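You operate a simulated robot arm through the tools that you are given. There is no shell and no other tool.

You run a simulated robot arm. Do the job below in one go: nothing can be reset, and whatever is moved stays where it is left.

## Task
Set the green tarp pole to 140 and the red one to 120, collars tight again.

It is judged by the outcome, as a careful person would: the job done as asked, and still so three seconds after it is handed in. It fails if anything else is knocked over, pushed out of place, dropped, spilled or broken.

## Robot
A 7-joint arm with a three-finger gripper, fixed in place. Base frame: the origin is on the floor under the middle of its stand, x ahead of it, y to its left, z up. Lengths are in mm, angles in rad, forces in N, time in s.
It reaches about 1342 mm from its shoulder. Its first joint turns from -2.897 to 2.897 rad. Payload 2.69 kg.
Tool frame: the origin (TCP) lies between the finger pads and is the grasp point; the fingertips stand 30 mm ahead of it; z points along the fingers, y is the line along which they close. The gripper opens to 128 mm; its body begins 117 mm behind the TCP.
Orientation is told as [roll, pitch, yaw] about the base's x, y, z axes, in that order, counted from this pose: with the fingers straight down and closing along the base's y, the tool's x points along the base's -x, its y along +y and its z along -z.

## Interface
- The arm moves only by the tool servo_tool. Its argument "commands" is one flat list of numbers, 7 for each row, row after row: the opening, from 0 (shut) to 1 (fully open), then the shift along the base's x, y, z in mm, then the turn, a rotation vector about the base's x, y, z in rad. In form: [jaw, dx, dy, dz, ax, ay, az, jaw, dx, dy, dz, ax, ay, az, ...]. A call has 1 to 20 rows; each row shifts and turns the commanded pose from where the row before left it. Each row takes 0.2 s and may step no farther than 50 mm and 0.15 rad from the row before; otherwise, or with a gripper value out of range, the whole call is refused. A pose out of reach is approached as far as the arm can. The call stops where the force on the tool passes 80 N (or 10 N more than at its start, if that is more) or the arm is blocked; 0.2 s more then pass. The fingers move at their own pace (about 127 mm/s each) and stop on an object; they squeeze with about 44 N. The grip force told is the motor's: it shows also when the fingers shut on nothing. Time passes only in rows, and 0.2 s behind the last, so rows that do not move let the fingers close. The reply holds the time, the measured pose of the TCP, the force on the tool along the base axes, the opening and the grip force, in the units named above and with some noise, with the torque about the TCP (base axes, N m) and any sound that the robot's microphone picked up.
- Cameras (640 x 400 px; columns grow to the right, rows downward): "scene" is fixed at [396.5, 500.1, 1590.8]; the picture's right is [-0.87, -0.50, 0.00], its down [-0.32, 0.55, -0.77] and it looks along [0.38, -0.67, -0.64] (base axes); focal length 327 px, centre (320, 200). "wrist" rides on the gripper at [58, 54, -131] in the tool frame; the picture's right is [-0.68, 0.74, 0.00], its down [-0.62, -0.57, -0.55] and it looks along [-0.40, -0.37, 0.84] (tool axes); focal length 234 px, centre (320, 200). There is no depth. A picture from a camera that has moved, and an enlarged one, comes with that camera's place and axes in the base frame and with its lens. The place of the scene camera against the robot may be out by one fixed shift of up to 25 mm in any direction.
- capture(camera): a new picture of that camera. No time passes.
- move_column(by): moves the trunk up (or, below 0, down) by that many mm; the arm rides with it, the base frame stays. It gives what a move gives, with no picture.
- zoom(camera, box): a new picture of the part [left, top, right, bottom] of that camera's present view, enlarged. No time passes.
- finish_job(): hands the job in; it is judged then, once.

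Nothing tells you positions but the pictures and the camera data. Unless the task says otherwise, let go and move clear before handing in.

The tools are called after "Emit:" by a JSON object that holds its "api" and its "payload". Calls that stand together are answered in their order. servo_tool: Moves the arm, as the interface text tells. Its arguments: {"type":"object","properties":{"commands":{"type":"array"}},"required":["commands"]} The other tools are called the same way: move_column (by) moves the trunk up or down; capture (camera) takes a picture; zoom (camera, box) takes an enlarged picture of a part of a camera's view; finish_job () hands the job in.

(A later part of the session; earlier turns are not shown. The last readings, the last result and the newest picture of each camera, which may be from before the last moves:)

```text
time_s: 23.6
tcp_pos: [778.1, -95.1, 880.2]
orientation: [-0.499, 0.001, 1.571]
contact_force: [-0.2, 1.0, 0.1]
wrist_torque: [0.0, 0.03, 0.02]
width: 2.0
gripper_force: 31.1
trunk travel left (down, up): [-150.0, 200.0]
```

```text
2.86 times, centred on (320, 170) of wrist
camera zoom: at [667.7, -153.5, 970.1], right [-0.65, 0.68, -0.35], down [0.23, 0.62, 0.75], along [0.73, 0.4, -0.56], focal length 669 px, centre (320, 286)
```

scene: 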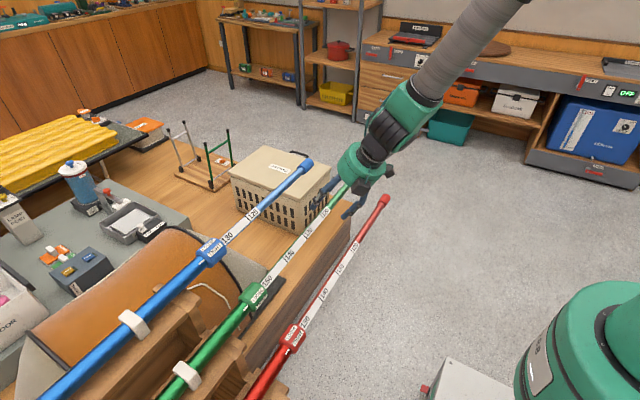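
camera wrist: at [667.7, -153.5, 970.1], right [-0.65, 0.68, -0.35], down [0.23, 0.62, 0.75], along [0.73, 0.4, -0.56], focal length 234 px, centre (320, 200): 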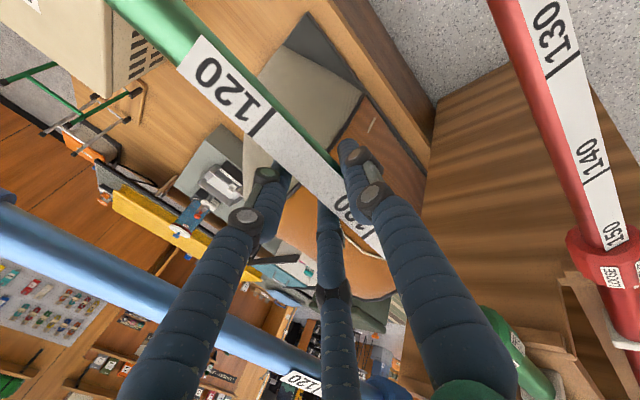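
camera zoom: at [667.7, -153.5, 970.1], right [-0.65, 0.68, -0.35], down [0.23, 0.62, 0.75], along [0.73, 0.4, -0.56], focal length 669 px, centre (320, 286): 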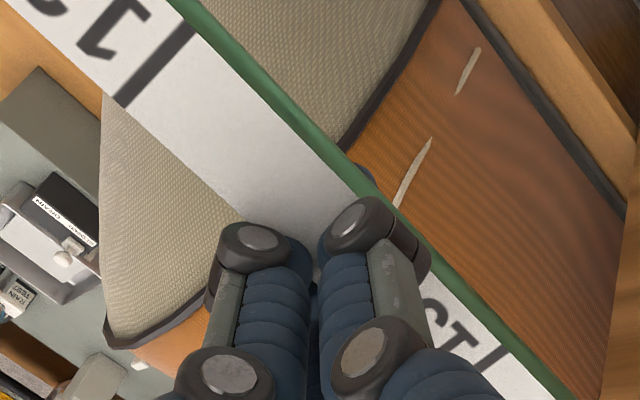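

The fingers shut to 2 mm with no load on the tool although the tube is drawn between them, so I'm unsure the inner tube is actually held. A small +y tug will tell.

Emit:
{"api": "servo_tool", "payload": {"commands": [0.0, 0, 4, 0, 0, 0, 0, 0.0, 0, 4, 0, 0, 0, 0, 0.0, 0, 0, 0, 0, 0, 0]}}

Emit:
{"api": "zoom", "payload": {"camera": "wrist", "box": [240, 100, 400, 240]}}

Emit:
{"api": "zoom", "payload": {"camera": "scene", "box": [200, 220, 320, 320]}}

```text
time_s: 24.4
tcp_pos: [779.3, -88.7, 882.0]
orientation: [-0.5, 0.001, 1.57]
contact_force: [0.0, 0.1, -0.3]
wrist_torque: [0.0, 0.0, 0.05]
width: 2.1
gripper_force: 31.8
trunk travel left (down, up): [-150.0, 200.0]
```

```text
2.86 times, centred on (320, 170) of wrist
camera zoom: at [668.8, -146.0, 971.4], right [-0.65, 0.68, -0.35], down [0.23, 0.62, 0.75], along [0.73, 0.4, -0.56], focal length 669 px, centre (320, 286)
```

zoom: 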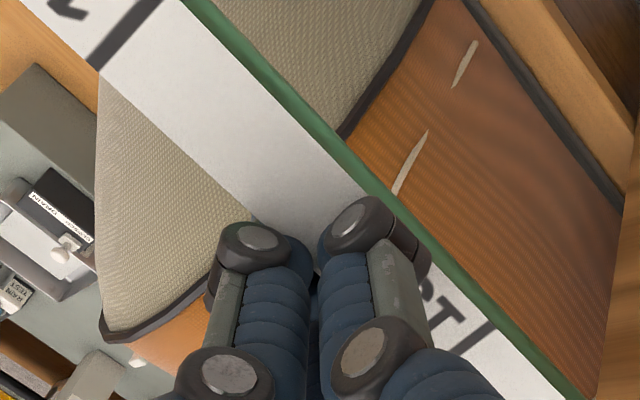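

```text
4.00 times, centred on (260, 270) of scene
camera zoom: at [396.5, 500.1, 1590.8], right [-0.87, -0.5, 0.0], down [-0.32, 0.55, -0.77], along [0.38, -0.67, -0.64], focal length 1307 px, centre (560, -80)
```

zoom: 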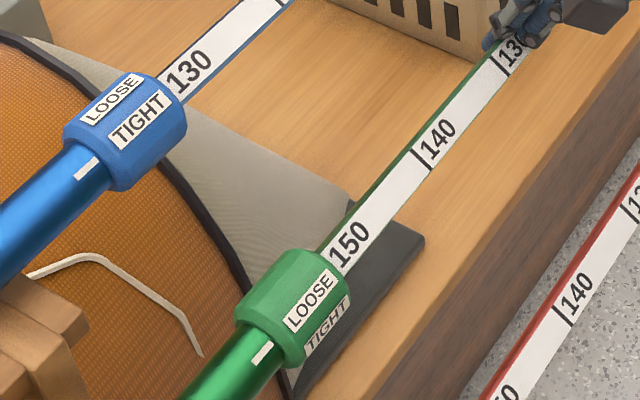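

The tube didn't move and there was no reaction: the fingers don't bear on the slim inner tube here. I'll drive the pole from its end cap instead, so I open, back off and go to the green tip.

Emit:
{"api": "servo_tool", "payload": {"commands": [0.7, 0, 0, 0, 0, 0, 0, 0.7, 0, 0, 0, 0, 0, 0, 0.7, 0, 0, 0, 0, 0, 0, 0.7, -18, 0, 33, 0, 0, 0, 0.7, -18, 0, 33, 0, 0, 0, 0.7, -18, 0, 33, 0, 0, 0, 0.7, 0, -40, 6, 0, 0, 0, 0.7, 0, -40, 6, 0, 0, 0, 0.7, 0, -40, 6, 0, 0, 0, 0.7, 0, -40, 6, 0, 0, 0, 0.7, 0, -40, 0, -0.0627, 0, 0.1149, 0.7, 0, 0, 0, 0.0627, 0, -0.1149]}}

Emit:
{"api": "capture", "payload": {"camera": "wrist"}}

Emit:
{"api": "capture", "payload": {"camera": "scene"}}

```text
time_s: 27.0
tcp_pos: [724.7, -290.7, 1003.5]
orientation: [-0.499, -0.003, 1.571]
contact_force: [0.0, -0.9, 0.2]
wrist_torque: [0.08, 0.01, 0.03]
width: 89.5
gripper_force: 0.0
trunk travel left (down, up): [-150.0, 200.0]
```

```text
taken
camera wrist: at [614.0, -349.3, 1093.5], right [-0.65, 0.68, -0.35], down [0.23, 0.61, 0.75], along [0.73, 0.4, -0.56], focal length 234 px, centre (320, 200)
```

wrist: 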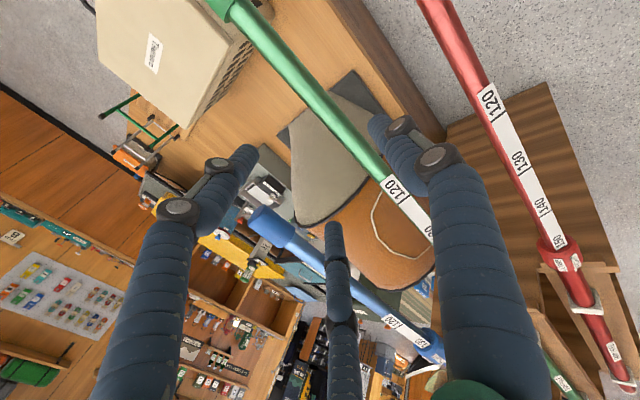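

```text
taken
```

scene: 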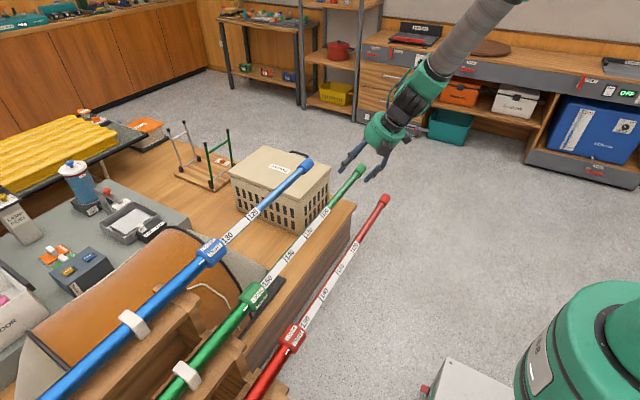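

Emit:
{"api": "servo_tool", "payload": {"commands": [0.7, 0, -35, 0, 0.0627, 0, -0.1149, 0.7, 0, -35, 0, 0.0627, 0, -0.1149, 0.7, 0, -35, 0, 0.0627, 0, -0.1149, 0.7, 0, -35, 0, 0.0627, 0, -0.1149, 0.7, 0, 0, 0, 0, 0, 0]}}

Emit:
{"api": "capture", "payload": {"camera": "wrist"}}

Emit:
{"api": "capture", "payload": {"camera": "scene"}}

```text
time_s: 28.2
tcp_pos: [725.4, -429.4, 1004.1]
orientation: [-0.442, -0.244, 1.099]
contact_force: [0.6, -0.9, -0.5]
wrist_torque: [0.07, -0.04, 0.01]
width: 89.9
gripper_force: 0.0
trunk travel left (down, up): [-150.0, 200.0]
```

```text
taken
camera wrist: at [595.2, -453.7, 1083.8], right [-0.26, 0.95, -0.14], down [0.44, 0.25, 0.86], along [0.86, 0.16, -0.48], focal length 234 px, centre (320, 200)
```

wrist: 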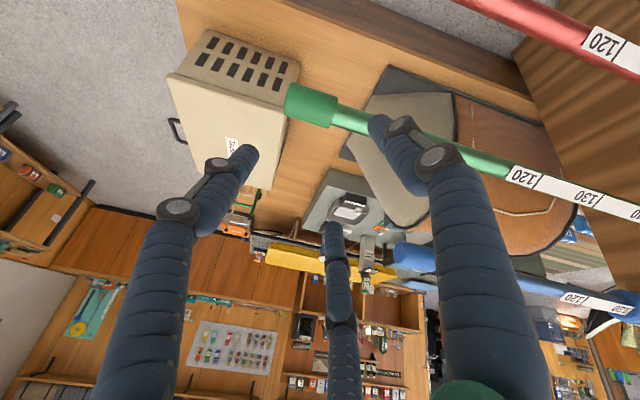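

```text
taken
```

scene: 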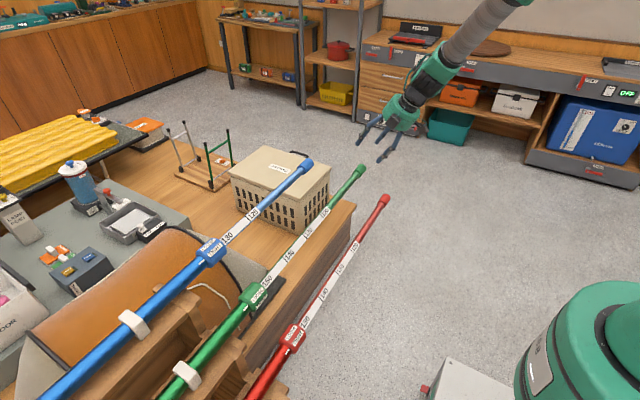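

Emit:
{"api": "zoom", "payload": {"camera": "wrist", "box": [260, 60, 420, 160]}}

Emit:
{"api": "zoom", "payload": {"camera": "scene", "box": [320, 140, 420, 220]}}

```text
4.00 times, centred on (340, 110) of wrist
camera zoom: at [595.2, -453.7, 1083.8], right [-0.26, 0.95, -0.14], down [0.44, 0.25, 0.86], along [0.86, 0.16, -0.48], focal length 937 px, centre (240, 560)
```

zoom: 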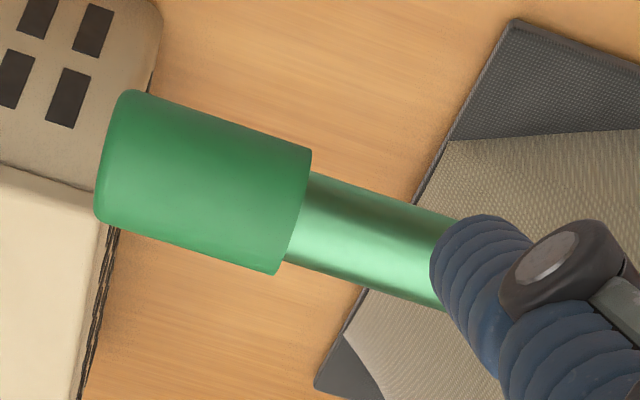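

```text
5.00 times, centred on (370, 180) of scene
camera zoom: at [396.5, 500.1, 1590.8], right [-0.87, -0.5, 0.0], down [-0.32, 0.55, -0.77], along [0.38, -0.67, -0.64], focal length 1634 px, centre (70, 300)
```

zoom: 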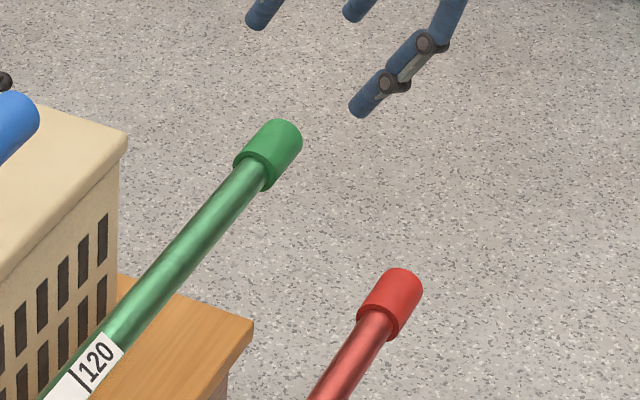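

The green cap is about 34 mm across and 50 mm long, from y≈-473 to -420. I'll straddle it with two fingers, the third behind its end face, and approach now.

Emit:
{"api": "servo_tool", "payload": {"commands": [0.7, -17.2, -30.6, -9.5, 0, 0, 0, 0.7, 15.2, 0, -27.9, 0, 0, 0, 0.7, 15.2, 0, -27.9, 0, 0, 0, 0.7, 15.2, 0, -27.9, 0, 0, 0, 0.7, 15.2, 0, -27.9, 0, 0, 0, 0.7, 0, 0, 0, 0, 0, 0]}}

Emit:
{"api": "capture", "payload": {"camera": "wrist"}}

Emit:
{"api": "zoom", "payload": {"camera": "scene", "box": [320, 130, 420, 220]}}

```text
time_s: 29.6
tcp_pos: [769.0, -460.3, 883.3]
orientation: [-0.441, -0.243, 1.101]
contact_force: [0.1, -0.2, -0.1]
wrist_torque: [0.03, -0.01, 0.04]
width: 89.5
gripper_force: 0.1
trunk travel left (down, up): [-150.0, 200.0]
```

```text
taken
camera wrist: at [639.6, -484.1, 962.8], right [-0.26, 0.95, -0.14], down [0.44, 0.25, 0.86], along [0.86, 0.16, -0.48], focal length 234 px, centre (320, 200)
```

wrist: 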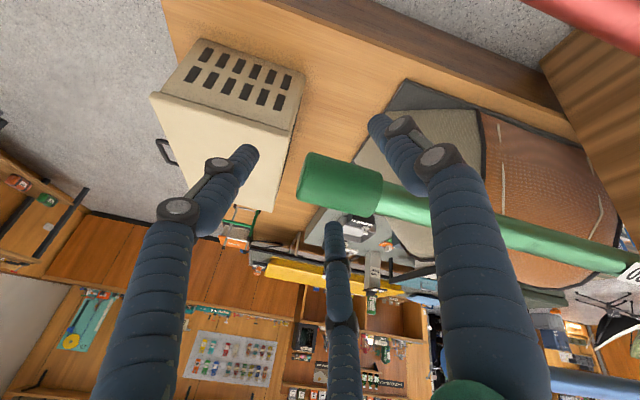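

```text
4.44 times, centred on (370, 175) of scene
camera zoom: at [396.5, 500.1, 1590.8], right [-0.87, -0.5, 0.0], down [-0.32, 0.55, -0.77], along [0.38, -0.67, -0.64], focal length 1452 px, centre (98, 311)
```

zoom: 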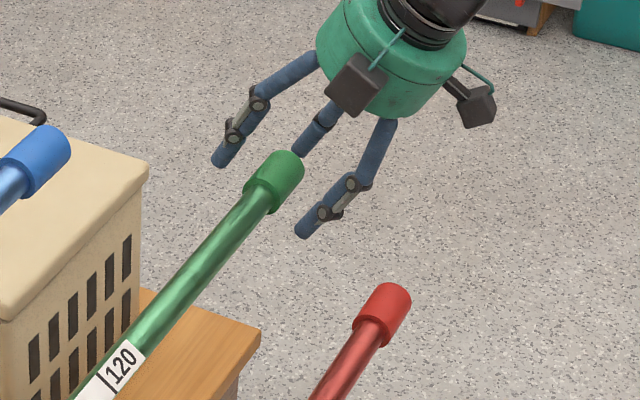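

The cap lies between the two opposing fingers with the third beyond its end. I close on it step by step.

Emit:
{"api": "servo_tool", "payload": {"commands": [0.5, 0, 0, 0, 0, 0, 0, 0.42, 0, 0, 0, 0, 0, 0, 0.36, 0, 0, 0, 0, 0, 0, 0.36, 0, 0, 0, 0, 0, 0]}}

Emit:
{"api": "zoom", "payload": {"camera": "wrist", "box": [200, 80, 440, 280]}}

```text
time_s: 30.6
tcp_pos: [769.2, -460.4, 885.2]
orientation: [-0.443, -0.243, 1.1]
contact_force: [-0.8, 0.0, 0.1]
wrist_torque: [0.02, -0.02, 0.0]
width: 46.2
gripper_force: 0.0
trunk travel left (down, up): [-150.0, 200.0]
```

```text
2.00 times, centred on (320, 180) of wrist
camera zoom: at [639.0, -483.9, 963.5], right [-0.26, 0.95, -0.14], down [0.44, 0.25, 0.86], along [0.86, 0.16, -0.48], focal length 468 px, centre (320, 240)
```

zoom: 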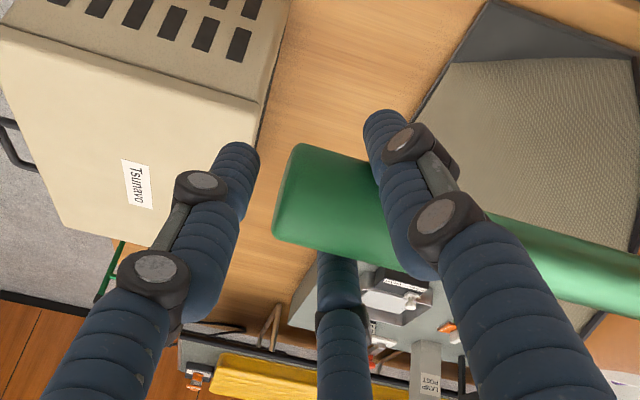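

Emit:
{"api": "servo_tool", "payload": {"commands": [0.32, 0, 0, 0, 0, 0, 0, 0.28, 0, 0, 0, 0, 0, 0, 0.28, 0, 0, 0, 0, 0, 0]}}

Emit:
{"api": "zoom", "payload": {"camera": "wrist", "box": [200, 80, 440, 280]}}

```text
time_s: 31.4
tcp_pos: [767.3, -460.8, 884.7]
orientation: [-0.441, -0.243, 1.1]
contact_force: [-4.9, 3.6, -1.5]
wrist_torque: [-0.27, 0.13, -0.08]
width: 40.3
gripper_force: 45.1
trunk travel left (down, up): [-150.0, 200.0]
```

```text
2.00 times, centred on (320, 180) of wrist
camera zoom: at [638.6, -483.5, 963.1], right [-0.26, 0.95, -0.14], down [0.44, 0.25, 0.86], along [0.86, 0.16, -0.48], focal length 468 px, centre (320, 240)
```

zoom: 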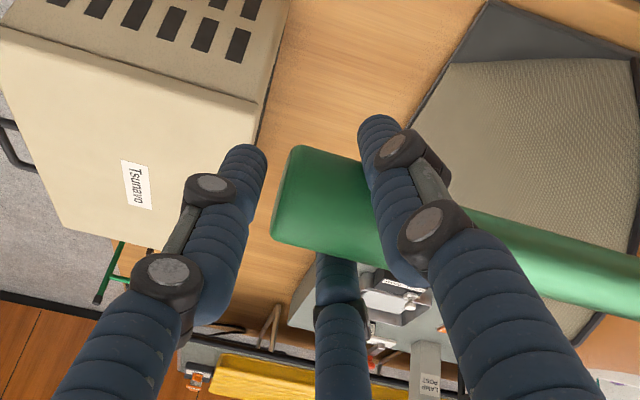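

The cap is gripped (45 N, width 40). I push +y in small steps and watch the scale.

Emit:
{"api": "servo_tool", "payload": {"commands": [0.2, 0, 8, 0, 0, 0, 0, 0.2, 0, 8, 0, 0, 0, 0, 0.2, 0, 0, 0, 0, 0, 0]}}

Emit:
{"api": "zoom", "payload": {"camera": "scene", "box": [220, 220, 320, 310]}}

Emit:
{"api": "zoom", "payload": {"camera": "wrist", "box": [200, 80, 440, 280]}}

```text
time_s: 32.2
tcp_pos: [767.7, -445.2, 885.3]
orientation: [-0.44, -0.242, 1.102]
contact_force: [12.5, 0.5, -12.4]
wrist_torque: [-0.73, 0.07, -0.56]
width: 40.9
gripper_force: 45.4
trunk travel left (down, up): [-150.0, 200.0]
```

```text
4.44 times, centred on (270, 265) of scene
camera zoom: at [396.5, 500.1, 1590.8], right [-0.87, -0.5, 0.0], down [-0.32, 0.55, -0.77], along [0.38, -0.67, -0.64], focal length 1452 px, centre (542, -89)
```

zoom: 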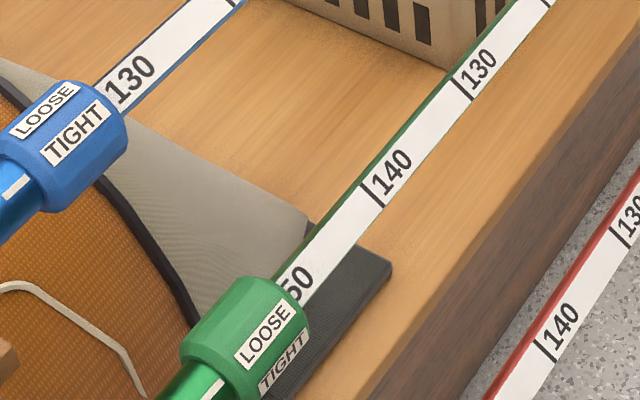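

```text
2.00 times, centred on (320, 180) of wrist
camera zoom: at [638.6, -467.4, 963.2], right [-0.26, 0.95, -0.14], down [0.44, 0.25, 0.86], along [0.86, 0.16, -0.48], focal length 468 px, centre (320, 240)
```

zoom: 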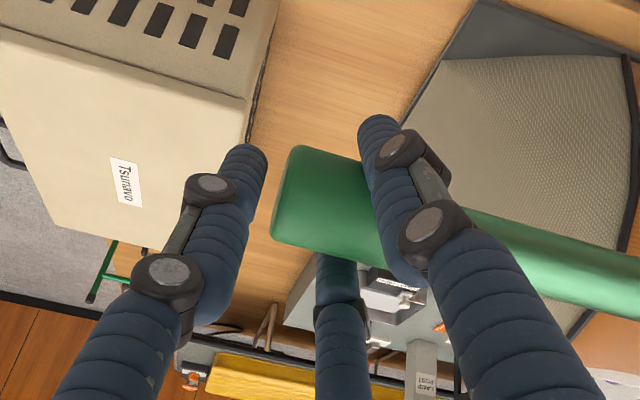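

The inner tube slides with the cap. I continue most of the way, easing the small side load.

Emit:
{"api": "servo_tool", "payload": {"commands": [0.2, 0.4, 9, -0.6, 0, 0, 0, 0.2, 0.4, 9, -0.6, 0, 0, 0, 0.2, 0.2, 9, -0.3, 0, 0, 0, 0.2, 0, 9, 0, 0, 0, 0, 0.2, 0, 9, 0, 0, 0, 0, 0.2, 0, 9, 0, 0, 0, 0, 0.2, 0, 9, 0, 0, 0, 0, 0.2, 0, 9, 0, 0, 0, 0, 0.2, 0, 0, 0, 0, 0, 0]}}

Emit:
{"api": "zoom", "payload": {"camera": "scene", "box": [220, 220, 320, 310]}}

```text
time_s: 34.2
tcp_pos: [766.7, -371.9, 884.8]
orientation: [-0.442, -0.243, 1.101]
contact_force: [-3.7, 0.3, 4.1]
wrist_torque: [-0.48, 0.08, -0.23]
width: 40.6
gripper_force: 44.7
trunk travel left (down, up): [-150.0, 200.0]
```

```text
4.44 times, centred on (270, 265) of scene
camera zoom: at [396.5, 500.1, 1590.8], right [-0.87, -0.5, 0.0], down [-0.32, 0.55, -0.77], along [0.38, -0.67, -0.64], focal length 1452 px, centre (542, -89)
```

zoom: 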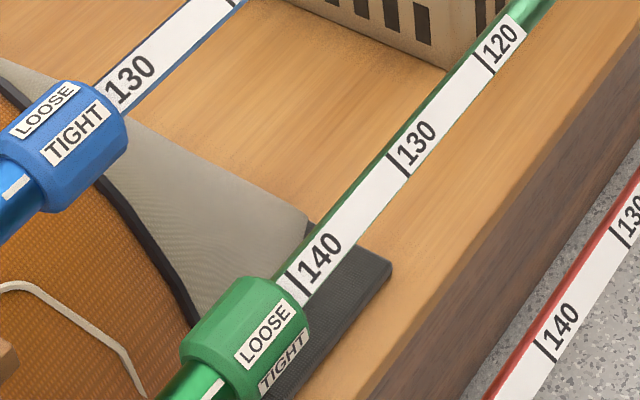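

Emit:
{"api": "servo_tool", "payload": {"commands": [0.2, 0, 5, 0, 0, 0, 0, 0.2, 0, 4.5, 0, 0, 0, 0, 0.2, 0, 0, 0, 0, 0, 0]}}

Emit:
{"api": "zoom", "payload": {"camera": "scene", "box": [250, 260, 300, 300]}}

Emit:
{"api": "zoom", "payload": {"camera": "scene", "box": [200, 220, 250, 260]}}

```text
time_s: 35.0
tcp_pos: [768.3, -362.6, 885.3]
orientation: [-0.44, -0.242, 1.103]
contact_force: [-7.7, -0.9, 2.6]
wrist_torque: [-0.12, 0.19, 0.0]
width: 40.3
gripper_force: 44.7
trunk travel left (down, up): [-150.0, 200.0]
```

```text
10.00 times, centred on (275, 280) of scene
camera zoom: at [396.5, 500.1, 1590.8], right [-0.87, -0.5, 0.0], down [-0.32, 0.55, -0.77], along [0.38, -0.67, -0.64], focal length 3268 px, centre (770, -600)
```

zoom: 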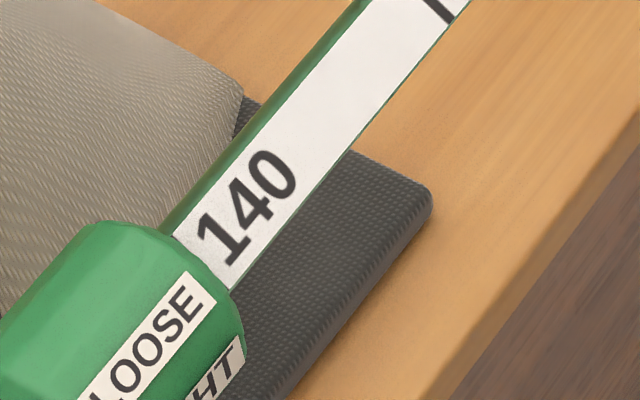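

```text
10.00 times, centred on (225, 240) of scene
camera zoom: at [396.5, 500.1, 1590.8], right [-0.87, -0.5, 0.0], down [-0.32, 0.55, -0.77], along [0.38, -0.67, -0.64], focal length 3268 px, centre (1270, -200)
```

zoom: 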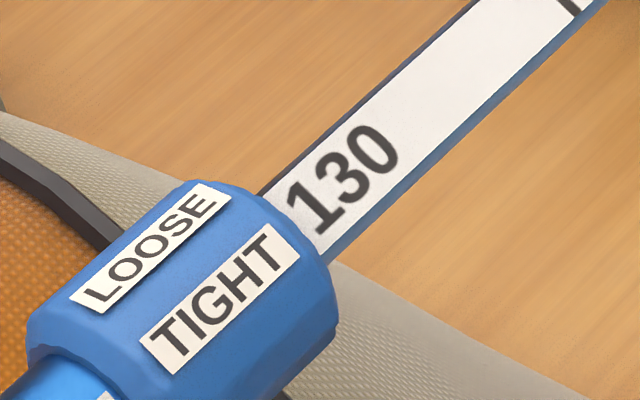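

From the scene camera's side the collar rim hides the tick, but dead reckoning says about 2 mm remain (97.5–98 of 100 mm moved). I nudge the last bit and compare.

Emit:
{"api": "servo_tool", "payload": {"commands": [0.2, 0, 2.2, 0, 0, 0, 0, 0.2, 0, 0, 0, 0, 0, 0, 0.2, 0, 0, 0, 0, 0, 0]}}

Emit:
{"api": "capture", "payload": {"camera": "wrist"}}

Emit:
{"api": "zoom", "payload": {"camera": "scene", "box": [250, 260, 300, 300]}}

```text
time_s: 35.8
tcp_pos: [768.8, -359.3, 884.3]
orientation: [-0.441, -0.245, 1.099]
contact_force: [-13.6, 0.5, 6.1]
wrist_torque: [0.2, 0.24, 0.26]
width: 40.6
gripper_force: 45.1
trunk travel left (down, up): [-150.0, 200.0]
```

```text
taken
camera wrist: at [638.5, -383.0, 963.0], right [-0.26, 0.95, -0.14], down [0.44, 0.25, 0.86], along [0.86, 0.16, -0.48], focal length 234 px, centre (320, 200)
```

wrist: 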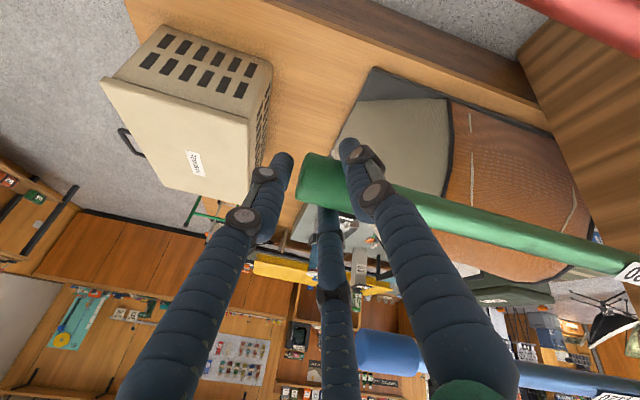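

```text
10.00 times, centred on (275, 280) of scene
camera zoom: at [396.5, 500.1, 1590.8], right [-0.87, -0.5, 0.0], down [-0.32, 0.55, -0.77], along [0.38, -0.67, -0.64], focal length 3268 px, centre (770, -600)
```

zoom: 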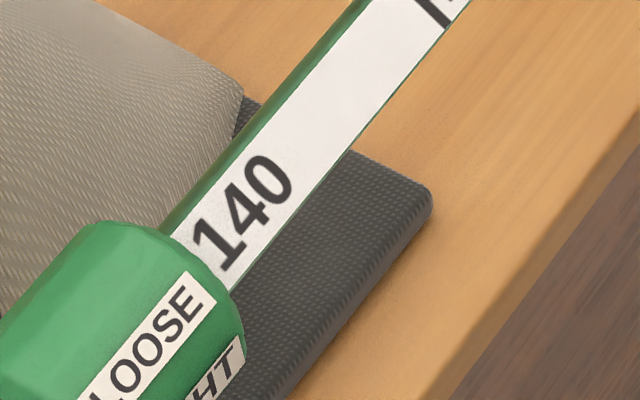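

The displacement is now ~100 mm and the label sits like blue's at its collar. I release the cap, back off and travel to the green collar stand-off to verify the tick from the front.

Emit:
{"api": "servo_tool", "payload": {"commands": [0.7, 0, 0, 0, 0, 0, 0, 0.7, 0, 0, 0, 0, 0, 0, 0.7, -18, 0, 33, 0, 0, 0, 0.7, -18, 0, 33, 0, 0, 0, 0.7, -18, 0, 33, 0, 0, 0, 0.7, -2.5, 40, 7.3, -0.0627, 0, 0.1149, 0.7, -2.5, 40, 7.3, -0.0627, 0, 0.1149, 0.7, -2.5, 40, 7.3, -0.0627, 0, 0.1149, 0.7, -2.5, 40, 7.3, -0.0627, 0, 0.1149, 0.7, 0, 34, 0, 0, 0, 0, 0.7, 0, 34, 0, 0, 0, 0, 0.7, 0, 34, 0, 0, 0, 0]}}

Emit:
{"api": "servo_tool", "payload": {"commands": [0.7, -5, 22, 0, -0.0627, 0, 0.1149, 0.7, -5, 22, 0, -0.0627, 0, 0.1149, 0.7, -5, 22, 0, -0.0627, 0, 0.1149, 0.7, -5, 22, 0, -0.0627, 0, 0.1149, 0.7, -5, 22, 0, 0.1229, 0, 0.0671, 0.7, -5, 22, 0, 0.1229, 0, 0.0671, 0.7, -5, 22, 0, 0.1229, 0, 0.0671, 0.7, -5, 22, 0, 0.1229, 0, 0.0671, 0.7, -5, 22, 0, 0.1229, 0, 0.0671, 0.7, 0, 0, 0, 0, 0, 0]}}

Emit:
{"api": "capture", "payload": {"camera": "wrist"}}

Emit:
{"api": "capture", "payload": {"camera": "scene"}}

```text
time_s: 38.4
tcp_pos: [703.9, -98.4, 1012.8]
orientation: [-0.5, 0.001, 1.572]
contact_force: [0.8, -0.4, -0.3]
wrist_torque: [0.02, -0.02, -0.02]
width: 89.8
gripper_force: 0.0
trunk travel left (down, up): [-150.0, 200.0]
```

```text
time_s: 40.6
tcp_pos: [660.0, 99.6, 1010.5]
orientation: [-0.806, -0.256, 2.39]
contact_force: [-0.1, 0.1, -0.3]
wrist_torque: [0.05, -0.03, 0.04]
width: 89.7
gripper_force: 0.1
trunk travel left (down, up): [-150.0, 200.0]
```

```text
taken
camera wrist: at [620.5, -43.8, 1046.5], right [-0.92, 0.17, -0.34], down [-0.29, 0.27, 0.92], along [0.25, 0.95, -0.2], focal length 234 px, centre (320, 200)
```

wrist: 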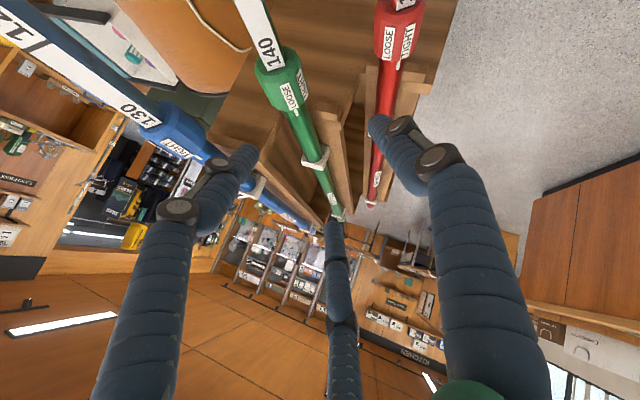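

```text
taken
```

scene: 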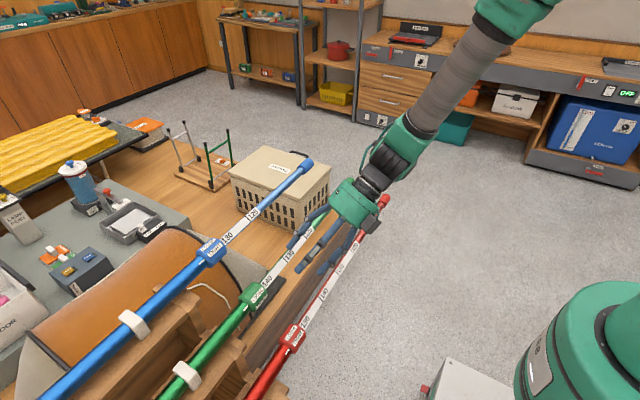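

Emit:
{"api": "zoom", "payload": {"camera": "wrist", "box": [220, 20, 340, 120]}}

Emit:
{"api": "zoom", "payload": {"camera": "wrist", "box": [250, 30, 310, 80]}}

Emit:
{"api": "zoom", "payload": {"camera": "wrist", "box": [110, 70, 210, 170]}}

```text
4.00 times, centred on (280, 70) of wrist
camera zoom: at [620.5, -43.8, 1046.5], right [-0.92, 0.17, -0.34], down [-0.29, 0.27, 0.92], along [0.25, 0.95, -0.2], focal length 937 px, centre (480, 720)
```

zoom: 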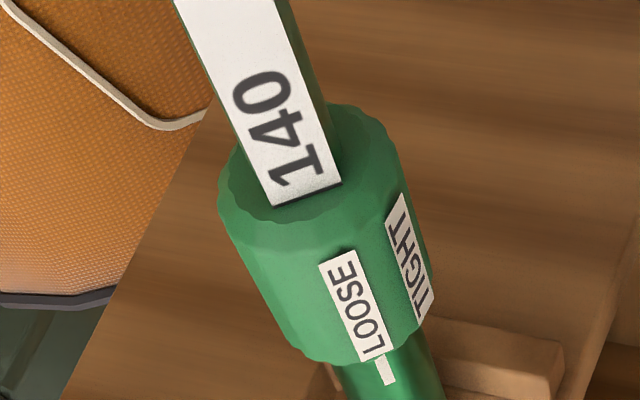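

```text
8.00 times, centred on (280, 55) of wrist
camera zoom: at [620.5, -43.8, 1046.5], right [-0.92, 0.17, -0.34], down [-0.29, 0.27, 0.92], along [0.25, 0.95, -0.2], focal length 1873 px, centre (640, 1360)
```

zoom: 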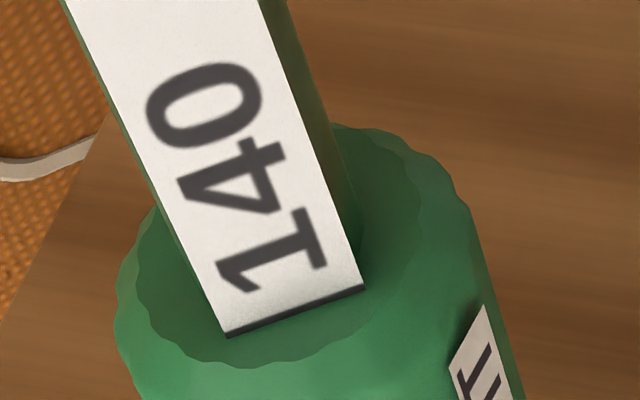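

```text
4.00 times, centred on (160, 120) of wrist
camera zoom: at [620.5, -43.8, 1046.5], right [-0.92, 0.17, -0.34], down [-0.29, 0.27, 0.92], along [0.25, 0.95, -0.2], focal length 937 px, centre (960, 520)
```

zoom: 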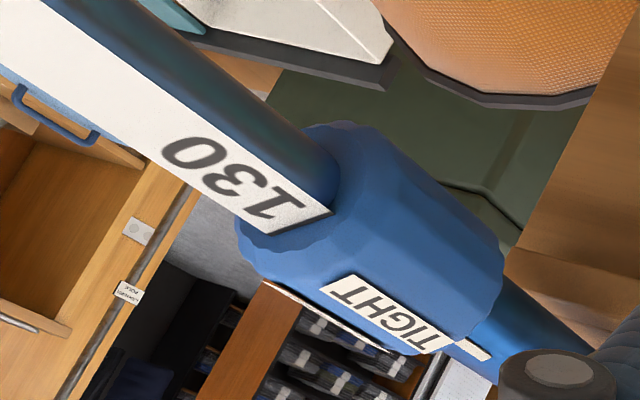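

The 140 tick sits exactly at the green collar's face, half showing just like the original 150, and LOOSE is at the mark. Now I approach the collar again with the tilt set so that I can turn it back to TIGHT.

Emit:
{"api": "servo_tool", "payload": {"commands": [0.7, 0, 15.3, -17.3, 0, -0.13, 0, 0.7, 0, 15.3, -17.3, 0, -0.13, 0, 0.7, 0, 15.3, -17.3, 0, -0.13, 0, 0.7, 0, 15.3, -17.3, 0, -0.13, 0, 0.7, 0, 15.3, -17.3, 0, -0.13, 0, 0.7, 0, 0, 0, 0, 0, 0]}}

Emit:
{"api": "servo_tool", "payload": {"commands": [0.7, 30, 0, -13.4, 0, 0, 0, 0.7, 30, 0, -13.4, 0, 0, 0, 0.7, 20, 0, -9, 0, 0, 0, 0.7, 0, 0, 0, 0, 0, 0]}}

Emit:
{"api": "capture", "payload": {"camera": "wrist"}}

Emit:
{"api": "zoom", "payload": {"camera": "scene", "box": [220, 220, 340, 320]}}

```text
time_s: 42.0
tcp_pos: [660.7, 176.3, 926.2]
orientation: [-1.245, 0.23, 2.394]
contact_force: [0.4, 0.5, -0.5]
wrist_torque: [0.03, 0.0, 0.0]
width: 89.6
gripper_force: 0.0
trunk travel left (down, up): [-150.0, 200.0]
```

```text
time_s: 43.0
tcp_pos: [740.5, 178.5, 890.6]
orientation: [-1.244, 0.228, 2.394]
contact_force: [-0.8, 0.4, -0.2]
wrist_torque: [0.01, -0.02, 0.04]
width: 89.6
gripper_force: 0.0
trunk travel left (down, up): [-150.0, 200.0]
```

```text
taken
camera wrist: at [686.9, 34.9, 894.3], right [-0.53, 0.17, -0.83], down [-0.79, 0.27, 0.55], along [0.32, 0.95, -0.01], focal length 234 px, centre (320, 200)
```

wrist: 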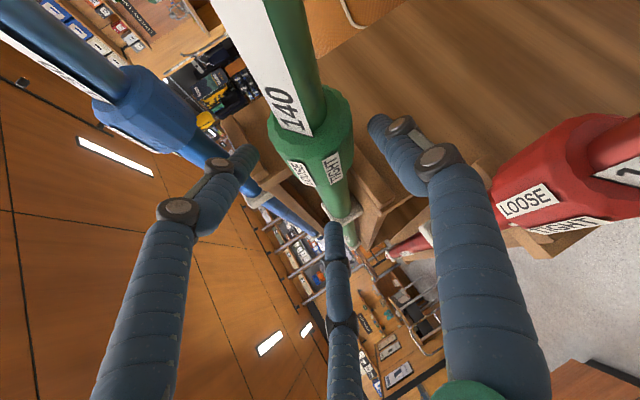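

```text
4.00 times, centred on (280, 270) of scene
camera zoom: at [396.5, 500.1, 1590.8], right [-0.87, -0.5, 0.0], down [-0.32, 0.55, -0.77], along [0.38, -0.67, -0.64], focal length 1307 px, centre (480, -80)
```

zoom: 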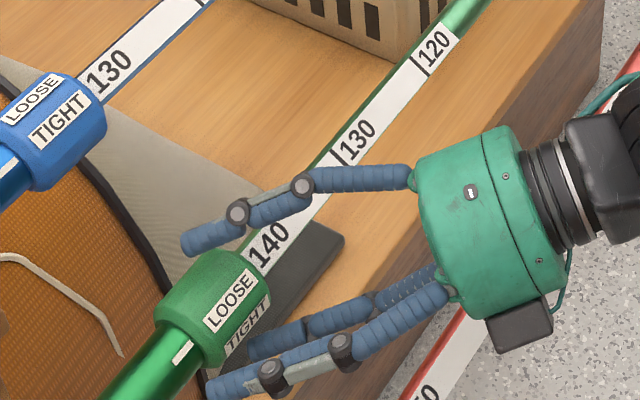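

Emit:
{"api": "servo_tool", "payload": {"commands": [0.7, 9.5, -1.5, -5.9, 0, 0, 0, 0.7, 0, 0, 0, 0, 0, 0, 0.55, 0, 0, 0, 0, 0, 0, 0.5, 0, 0, 0, 0, 0, 0, 0.46, 0, 0, 0, 0, 0, 0, 0.46, 0, 0, 0, 0, 0, 0]}}

Emit:
{"api": "zoom", "payload": {"camera": "wrist", "box": [200, 40, 440, 240]}}

```text
time_s: 44.4
tcp_pos: [749.4, 176.2, 884.2]
orientation: [-1.245, 0.229, 2.392]
contact_force: [2.2, -2.6, -4.0]
wrist_torque: [0.0, 0.06, 0.01]
width: 62.8
gripper_force: 45.0
trunk travel left (down, up): [-150.0, 200.0]
```

```text
2.00 times, centred on (320, 140) of wrist
camera zoom: at [695.8, 32.8, 888.0], right [-0.53, 0.17, -0.83], down [-0.79, 0.27, 0.55], along [0.32, 0.95, -0.01], focal length 468 px, centre (320, 320)
```

zoom: 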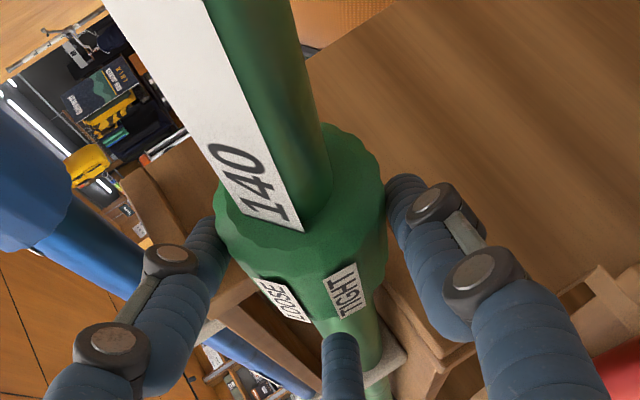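

Gripped cleanly. I turn back towards TIGHT in 0.1 rad steps.

Emit:
{"api": "servo_tool", "payload": {"commands": [0.4, 1.14, 0, 2.41, 0, 0.1, 0, 0.4, 1.37, 0, 2.28, 0, 0.1, 0, 0.4, 1.59, 0, 2.13, 0, 0.1, 0, 0.4, 1.81, 0, 1.96, 0, 0.1, 0]}}

Emit:
{"api": "zoom", "payload": {"camera": "scene", "box": [220, 240, 300, 310]}}

```text
time_s: 45.4
tcp_pos: [755.1, 175.6, 892.6]
orientation: [-0.977, -0.068, 2.414]
contact_force: [-1.3, 0.7, 9.8]
wrist_torque: [0.36, -0.18, -0.2]
width: 62.3
gripper_force: 44.9
trunk travel left (down, up): [-150.0, 200.0]
```

```text
5.71 times, centred on (260, 275) of scene
camera zoom: at [396.5, 500.1, 1590.8], right [-0.87, -0.5, 0.0], down [-0.32, 0.55, -0.77], along [0.38, -0.67, -0.64], focal length 1867 px, centre (663, -229)
```

zoom: 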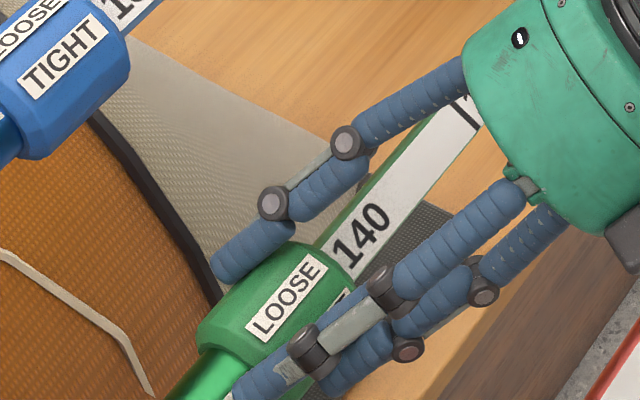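

Emit:
{"api": "servo_tool", "payload": {"commands": [0.4, 1.98, 0, 1.77, 0, 0.1, 0, 0.4, 2.15, 0, 1.56, 0, 0.1, 0, 0.4, 2.3, 0, 1.34, 0, 0.1, 0]}}

Emit:
{"api": "zoom", "payload": {"camera": "wrist", "box": [200, 40, 440, 240]}}

Emit:
{"api": "zoom", "payload": {"camera": "scene", "box": [220, 240, 300, 310]}}

```text
time_s: 46.2
tcp_pos: [763.8, 175.4, 897.3]
orientation: [-0.77, -0.29, 2.377]
contact_force: [10.7, 11.3, 5.7]
wrist_torque: [0.78, -0.37, 0.78]
width: 62.6
gripper_force: 45.1
trunk travel left (down, up): [-150.0, 200.0]
```

```text
2.00 times, centred on (320, 140) of wrist
camera zoom: at [724.9, 32.4, 934.7], right [-0.94, 0.17, -0.3], down [-0.25, 0.27, 0.93], along [0.24, 0.95, -0.21], focal length 468 px, centre (320, 320)
```

zoom: 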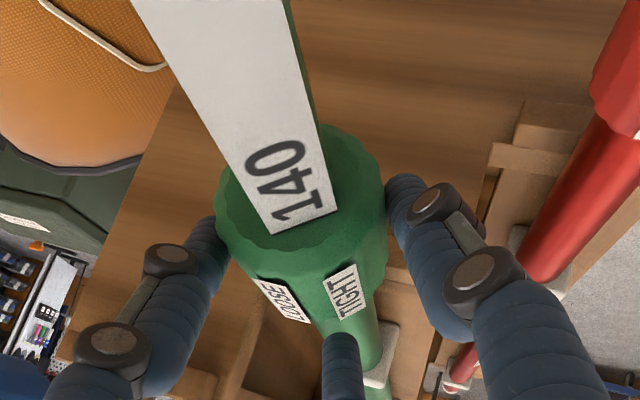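

```text
5.71 times, centred on (260, 275) of scene
camera zoom: at [396.5, 500.1, 1590.8], right [-0.87, -0.5, 0.0], down [-0.32, 0.55, -0.77], along [0.38, -0.67, -0.64], focal length 1867 px, centre (663, -229)
```

zoom: 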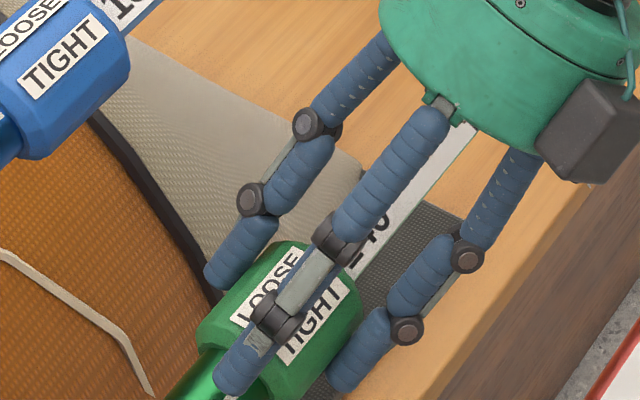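

Emit:
{"api": "servo_tool", "payload": {"commands": [0.4, 2.42, 0, 1.11, 0, 0.1, 0, 0.4, 0, 0, 0, 0, 0, 0]}}

Emit:
{"api": "zoom", "payload": {"camera": "scene", "box": [220, 240, 300, 310]}}

Emit:
{"api": "zoom", "payload": {"camera": "wrist", "box": [260, 100, 400, 220]}}

```text
time_s: 46.8
tcp_pos: [764.4, 176.3, 897.3]
orientation: [-0.696, -0.358, 2.355]
contact_force: [16.8, 16.5, 6.7]
wrist_torque: [0.33, -1.25, 0.49]
width: 62.7
gripper_force: 44.9
trunk travel left (down, up): [-150.0, 200.0]
```

```text
5.71 times, centred on (260, 275) of scene
camera zoom: at [396.5, 500.1, 1590.8], right [-0.87, -0.5, 0.0], down [-0.32, 0.55, -0.77], along [0.38, -0.67, -0.64], focal length 1867 px, centre (663, -229)
```

zoom: 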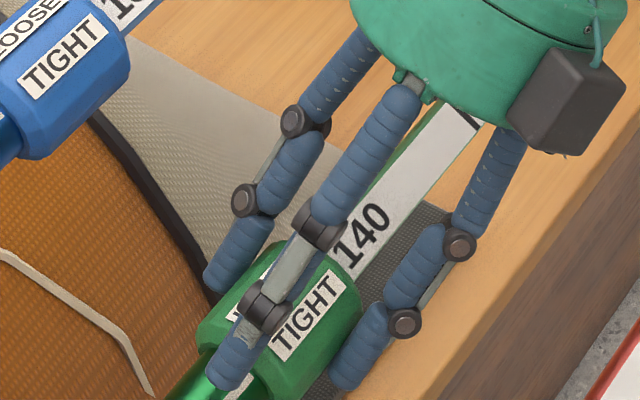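

```text
3.33 times, centred on (330, 160) of wrist
camera zoom: at [731.6, 32.4, 939.1], right [-0.96, 0.17, -0.2], down [-0.15, 0.27, 0.95], along [0.21, 0.95, -0.24], focal length 781 px, centre (287, 333)
```

zoom: 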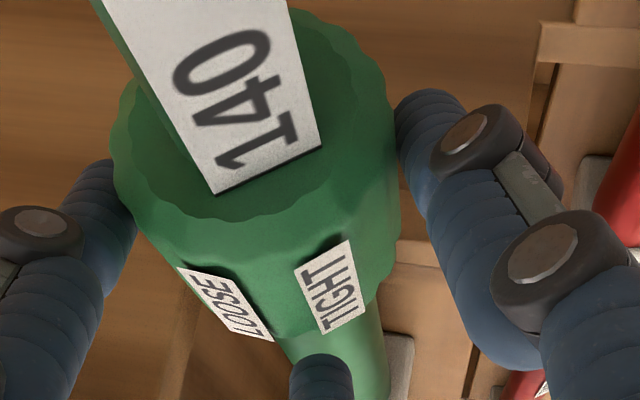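

The torque has risen to about 1.25 Nm, which suggests the TIGHT stop. I give it a slight extra snug and check.

Emit:
{"api": "servo_tool", "payload": {"commands": [0.4, 1.2, 0, 0.4, 0, 0.06, 0, 0.4, 0, 0, 0, 0, 0, 0]}}

Emit:
{"api": "zoom", "payload": {"camera": "wrist", "box": [260, 100, 400, 220]}}

```text
time_s: 47.4
tcp_pos: [767.4, 174.3, 898.3]
orientation: [-0.65, -0.401, 2.337]
contact_force: [23.7, 10.7, 6.5]
wrist_torque: [0.32, -0.84, 0.25]
width: 62.6
gripper_force: 45.4
trunk travel left (down, up): [-150.0, 200.0]
```

```text
3.33 times, centred on (330, 160) of wrist
camera zoom: at [735.8, 31.9, 941.2], right [-0.98, 0.17, -0.14], down [-0.1, 0.27, 0.96], along [0.2, 0.95, -0.25], focal length 781 px, centre (287, 333)
```

zoom: 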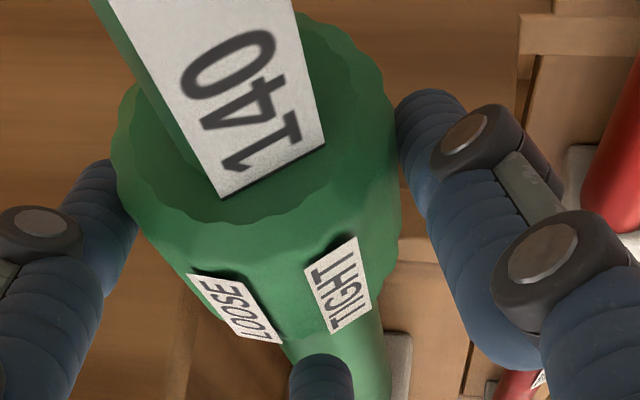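

The fingers slipped slightly on the collar, so it's against its TIGHT stop. I release, retreat and check the green collar.

Emit:
{"api": "servo_tool", "payload": {"commands": [0.7, 0, 0, 0, 0, 0, 0, 0.7, 0, 0, 0, 0, 0, 0, 0.7, -6, 0, 18, 0, 0, 0, 0.7, -12, 0, 36, 0, 0, 0, 0.7, -12, 0, 36, 0, 0, 0, 0.7, -12, 0, 20, 0, 0, 0, 0.7, 0, 0, 0, 0, 0, 0]}}

Emit:
{"api": "capture", "payload": {"camera": "wrist"}}

Emit:
{"api": "zoom", "payload": {"camera": "wrist", "box": [230, 0, 330, 100]}}

Emit:
{"api": "zoom", "payload": {"camera": "scene", "box": [200, 230, 320, 330]}}

```text
time_s: 49.0
tcp_pos: [724.3, 175.4, 1008.1]
orientation: [-0.648, -0.403, 2.337]
contact_force: [-0.8, -0.2, 0.0]
wrist_torque: [0.0, 0.0, -0.03]
width: 89.6
gripper_force: 0.1
trunk travel left (down, up): [-150.0, 200.0]
```

```text
taken
camera wrist: at [692.4, 32.1, 1051.3], right [-0.98, 0.17, -0.14], down [-0.1, 0.27, 0.96], along [0.2, 0.95, -0.25], focal length 234 px, centre (320, 200)
```

wrist: 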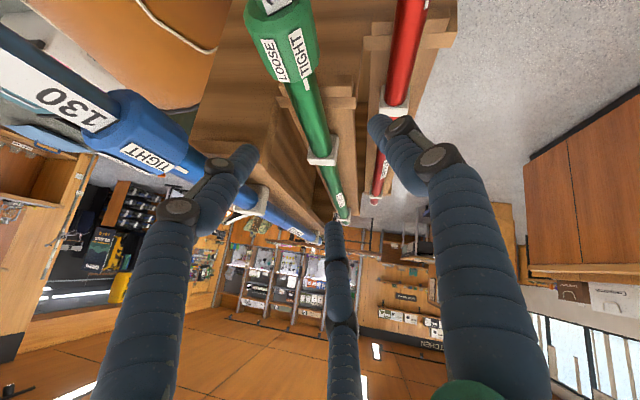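

```text
4.00 times, centred on (280, 50) of wrist
camera zoom: at [692.4, 32.1, 1051.3], right [-0.98, 0.17, -0.14], down [-0.1, 0.27, 0.96], along [0.2, 0.95, -0.25], focal length 937 px, centre (480, 800)
```

zoom: 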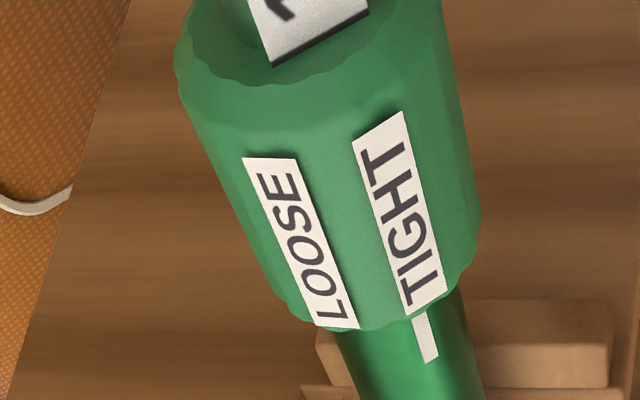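

```text
4.00 times, centred on (260, 280) of scene
camera zoom: at [396.5, 500.1, 1590.8], right [-0.87, -0.5, 0.0], down [-0.32, 0.55, -0.77], along [0.38, -0.67, -0.64], focal length 1307 px, centre (560, -120)
```

zoom: 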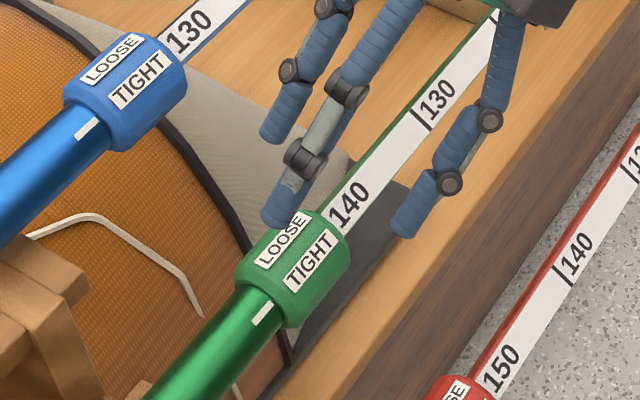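

Green is at 140 and TIGHT is on its mark. Now to the red pole: I move to the same style of stand-off above its collar and measure its position.

Emit:
{"api": "servo_tool", "payload": {"commands": [0.7, -26.5, 0, -20, 0, -0.03, 0, 0.7, -26.5, 0, -20, 0, -0.03, 0, 0.7, -26.5, 0, -20, 0, 0, 0, 0.7, -26.5, 0, -20, 0, 0, 0, 0.7, 0, 0, 0, 0, 0, 0]}}

Emit:
{"api": "capture", "payload": {"camera": "wrist"}}

Emit:
{"api": "zoom", "payload": {"camera": "wrist", "box": [230, 0, 390, 140]}}

```text
time_s: 50.2
tcp_pos: [617.6, 173.7, 928.6]
orientation: [-0.694, -0.362, 2.355]
contact_force: [-0.5, 0.7, -0.8]
wrist_torque: [0.0, 0.0, 0.03]
width: 89.5
gripper_force: 0.1
trunk travel left (down, up): [-150.0, 200.0]
```

```text
taken
camera wrist: at [584.4, 31.8, 970.0], right [-0.96, 0.17, -0.2], down [-0.15, 0.27, 0.95], along [0.21, 0.95, -0.24], focal length 234 px, centre (320, 200)
```

wrist: 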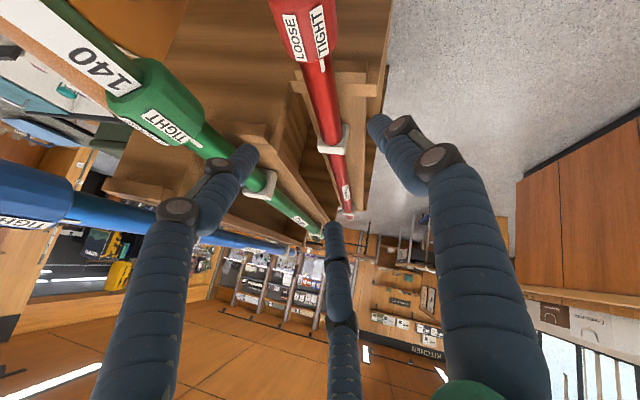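

```text
2.86 times, centred on (310, 70) of wrist
camera zoom: at [584.4, 31.8, 970.0], right [-0.96, 0.17, -0.2], down [-0.15, 0.27, 0.95], along [0.21, 0.95, -0.24], focal length 669 px, centre (349, 571)
```

zoom: 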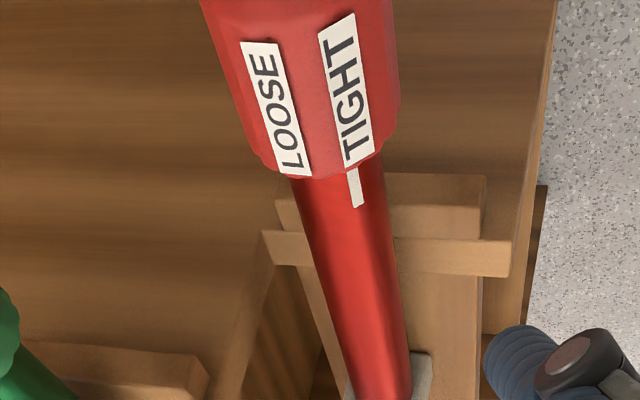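

To fix the red axis in depth I want a view with more parallax, so I move sideways above green for one measurement.

Emit:
{"api": "servo_tool", "payload": {"commands": [0.7, 20, -15, 25, 0, 0, 0, 0.7, 30, -15, 25, 0, 0, 0, 0.7, 30, -15, 10, 0, 0, 0, 0.7, 0, 0, 0, 0, 0, 0]}}

Emit:
{"api": "capture", "payload": {"camera": "wrist"}}

Emit:
{"api": "zoom", "payload": {"camera": "wrist", "box": [340, 0, 460, 100]}}

```text
time_s: 51.2
tcp_pos: [698.7, 129.6, 988.7]
orientation: [-0.693, -0.36, 2.354]
contact_force: [-0.8, -0.4, 0.2]
wrist_torque: [0.03, 0.0, 0.0]
width: 89.7
gripper_force: 0.1
trunk travel left (down, up): [-150.0, 200.0]
```

```text
taken
camera wrist: at [665.3, -13.9, 1029.5], right [-0.97, 0.17, -0.2], down [-0.15, 0.27, 0.95], along [0.21, 0.95, -0.24], focal length 234 px, centre (320, 200)
```

wrist: 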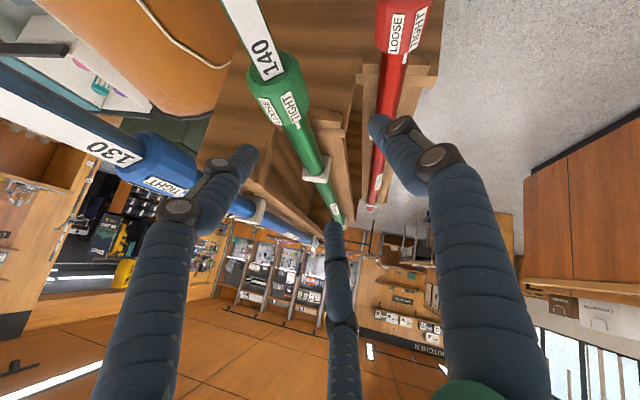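

```text
4.00 times, centred on (400, 50) of wrist
camera zoom: at [665.3, -13.9, 1029.5], right [-0.97, 0.17, -0.2], down [-0.15, 0.27, 0.95], along [0.21, 0.95, -0.24], focal length 937 px, centre (0, 800)
```

zoom: 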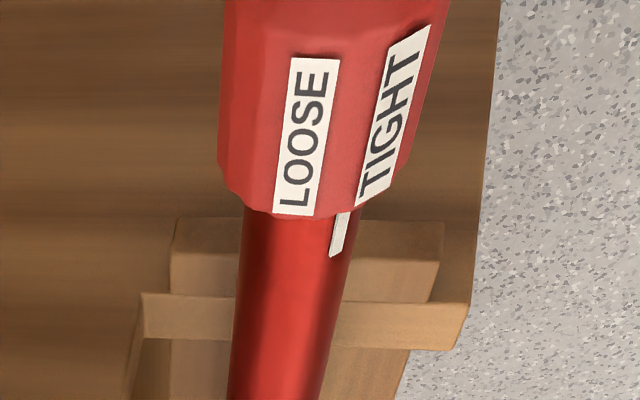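

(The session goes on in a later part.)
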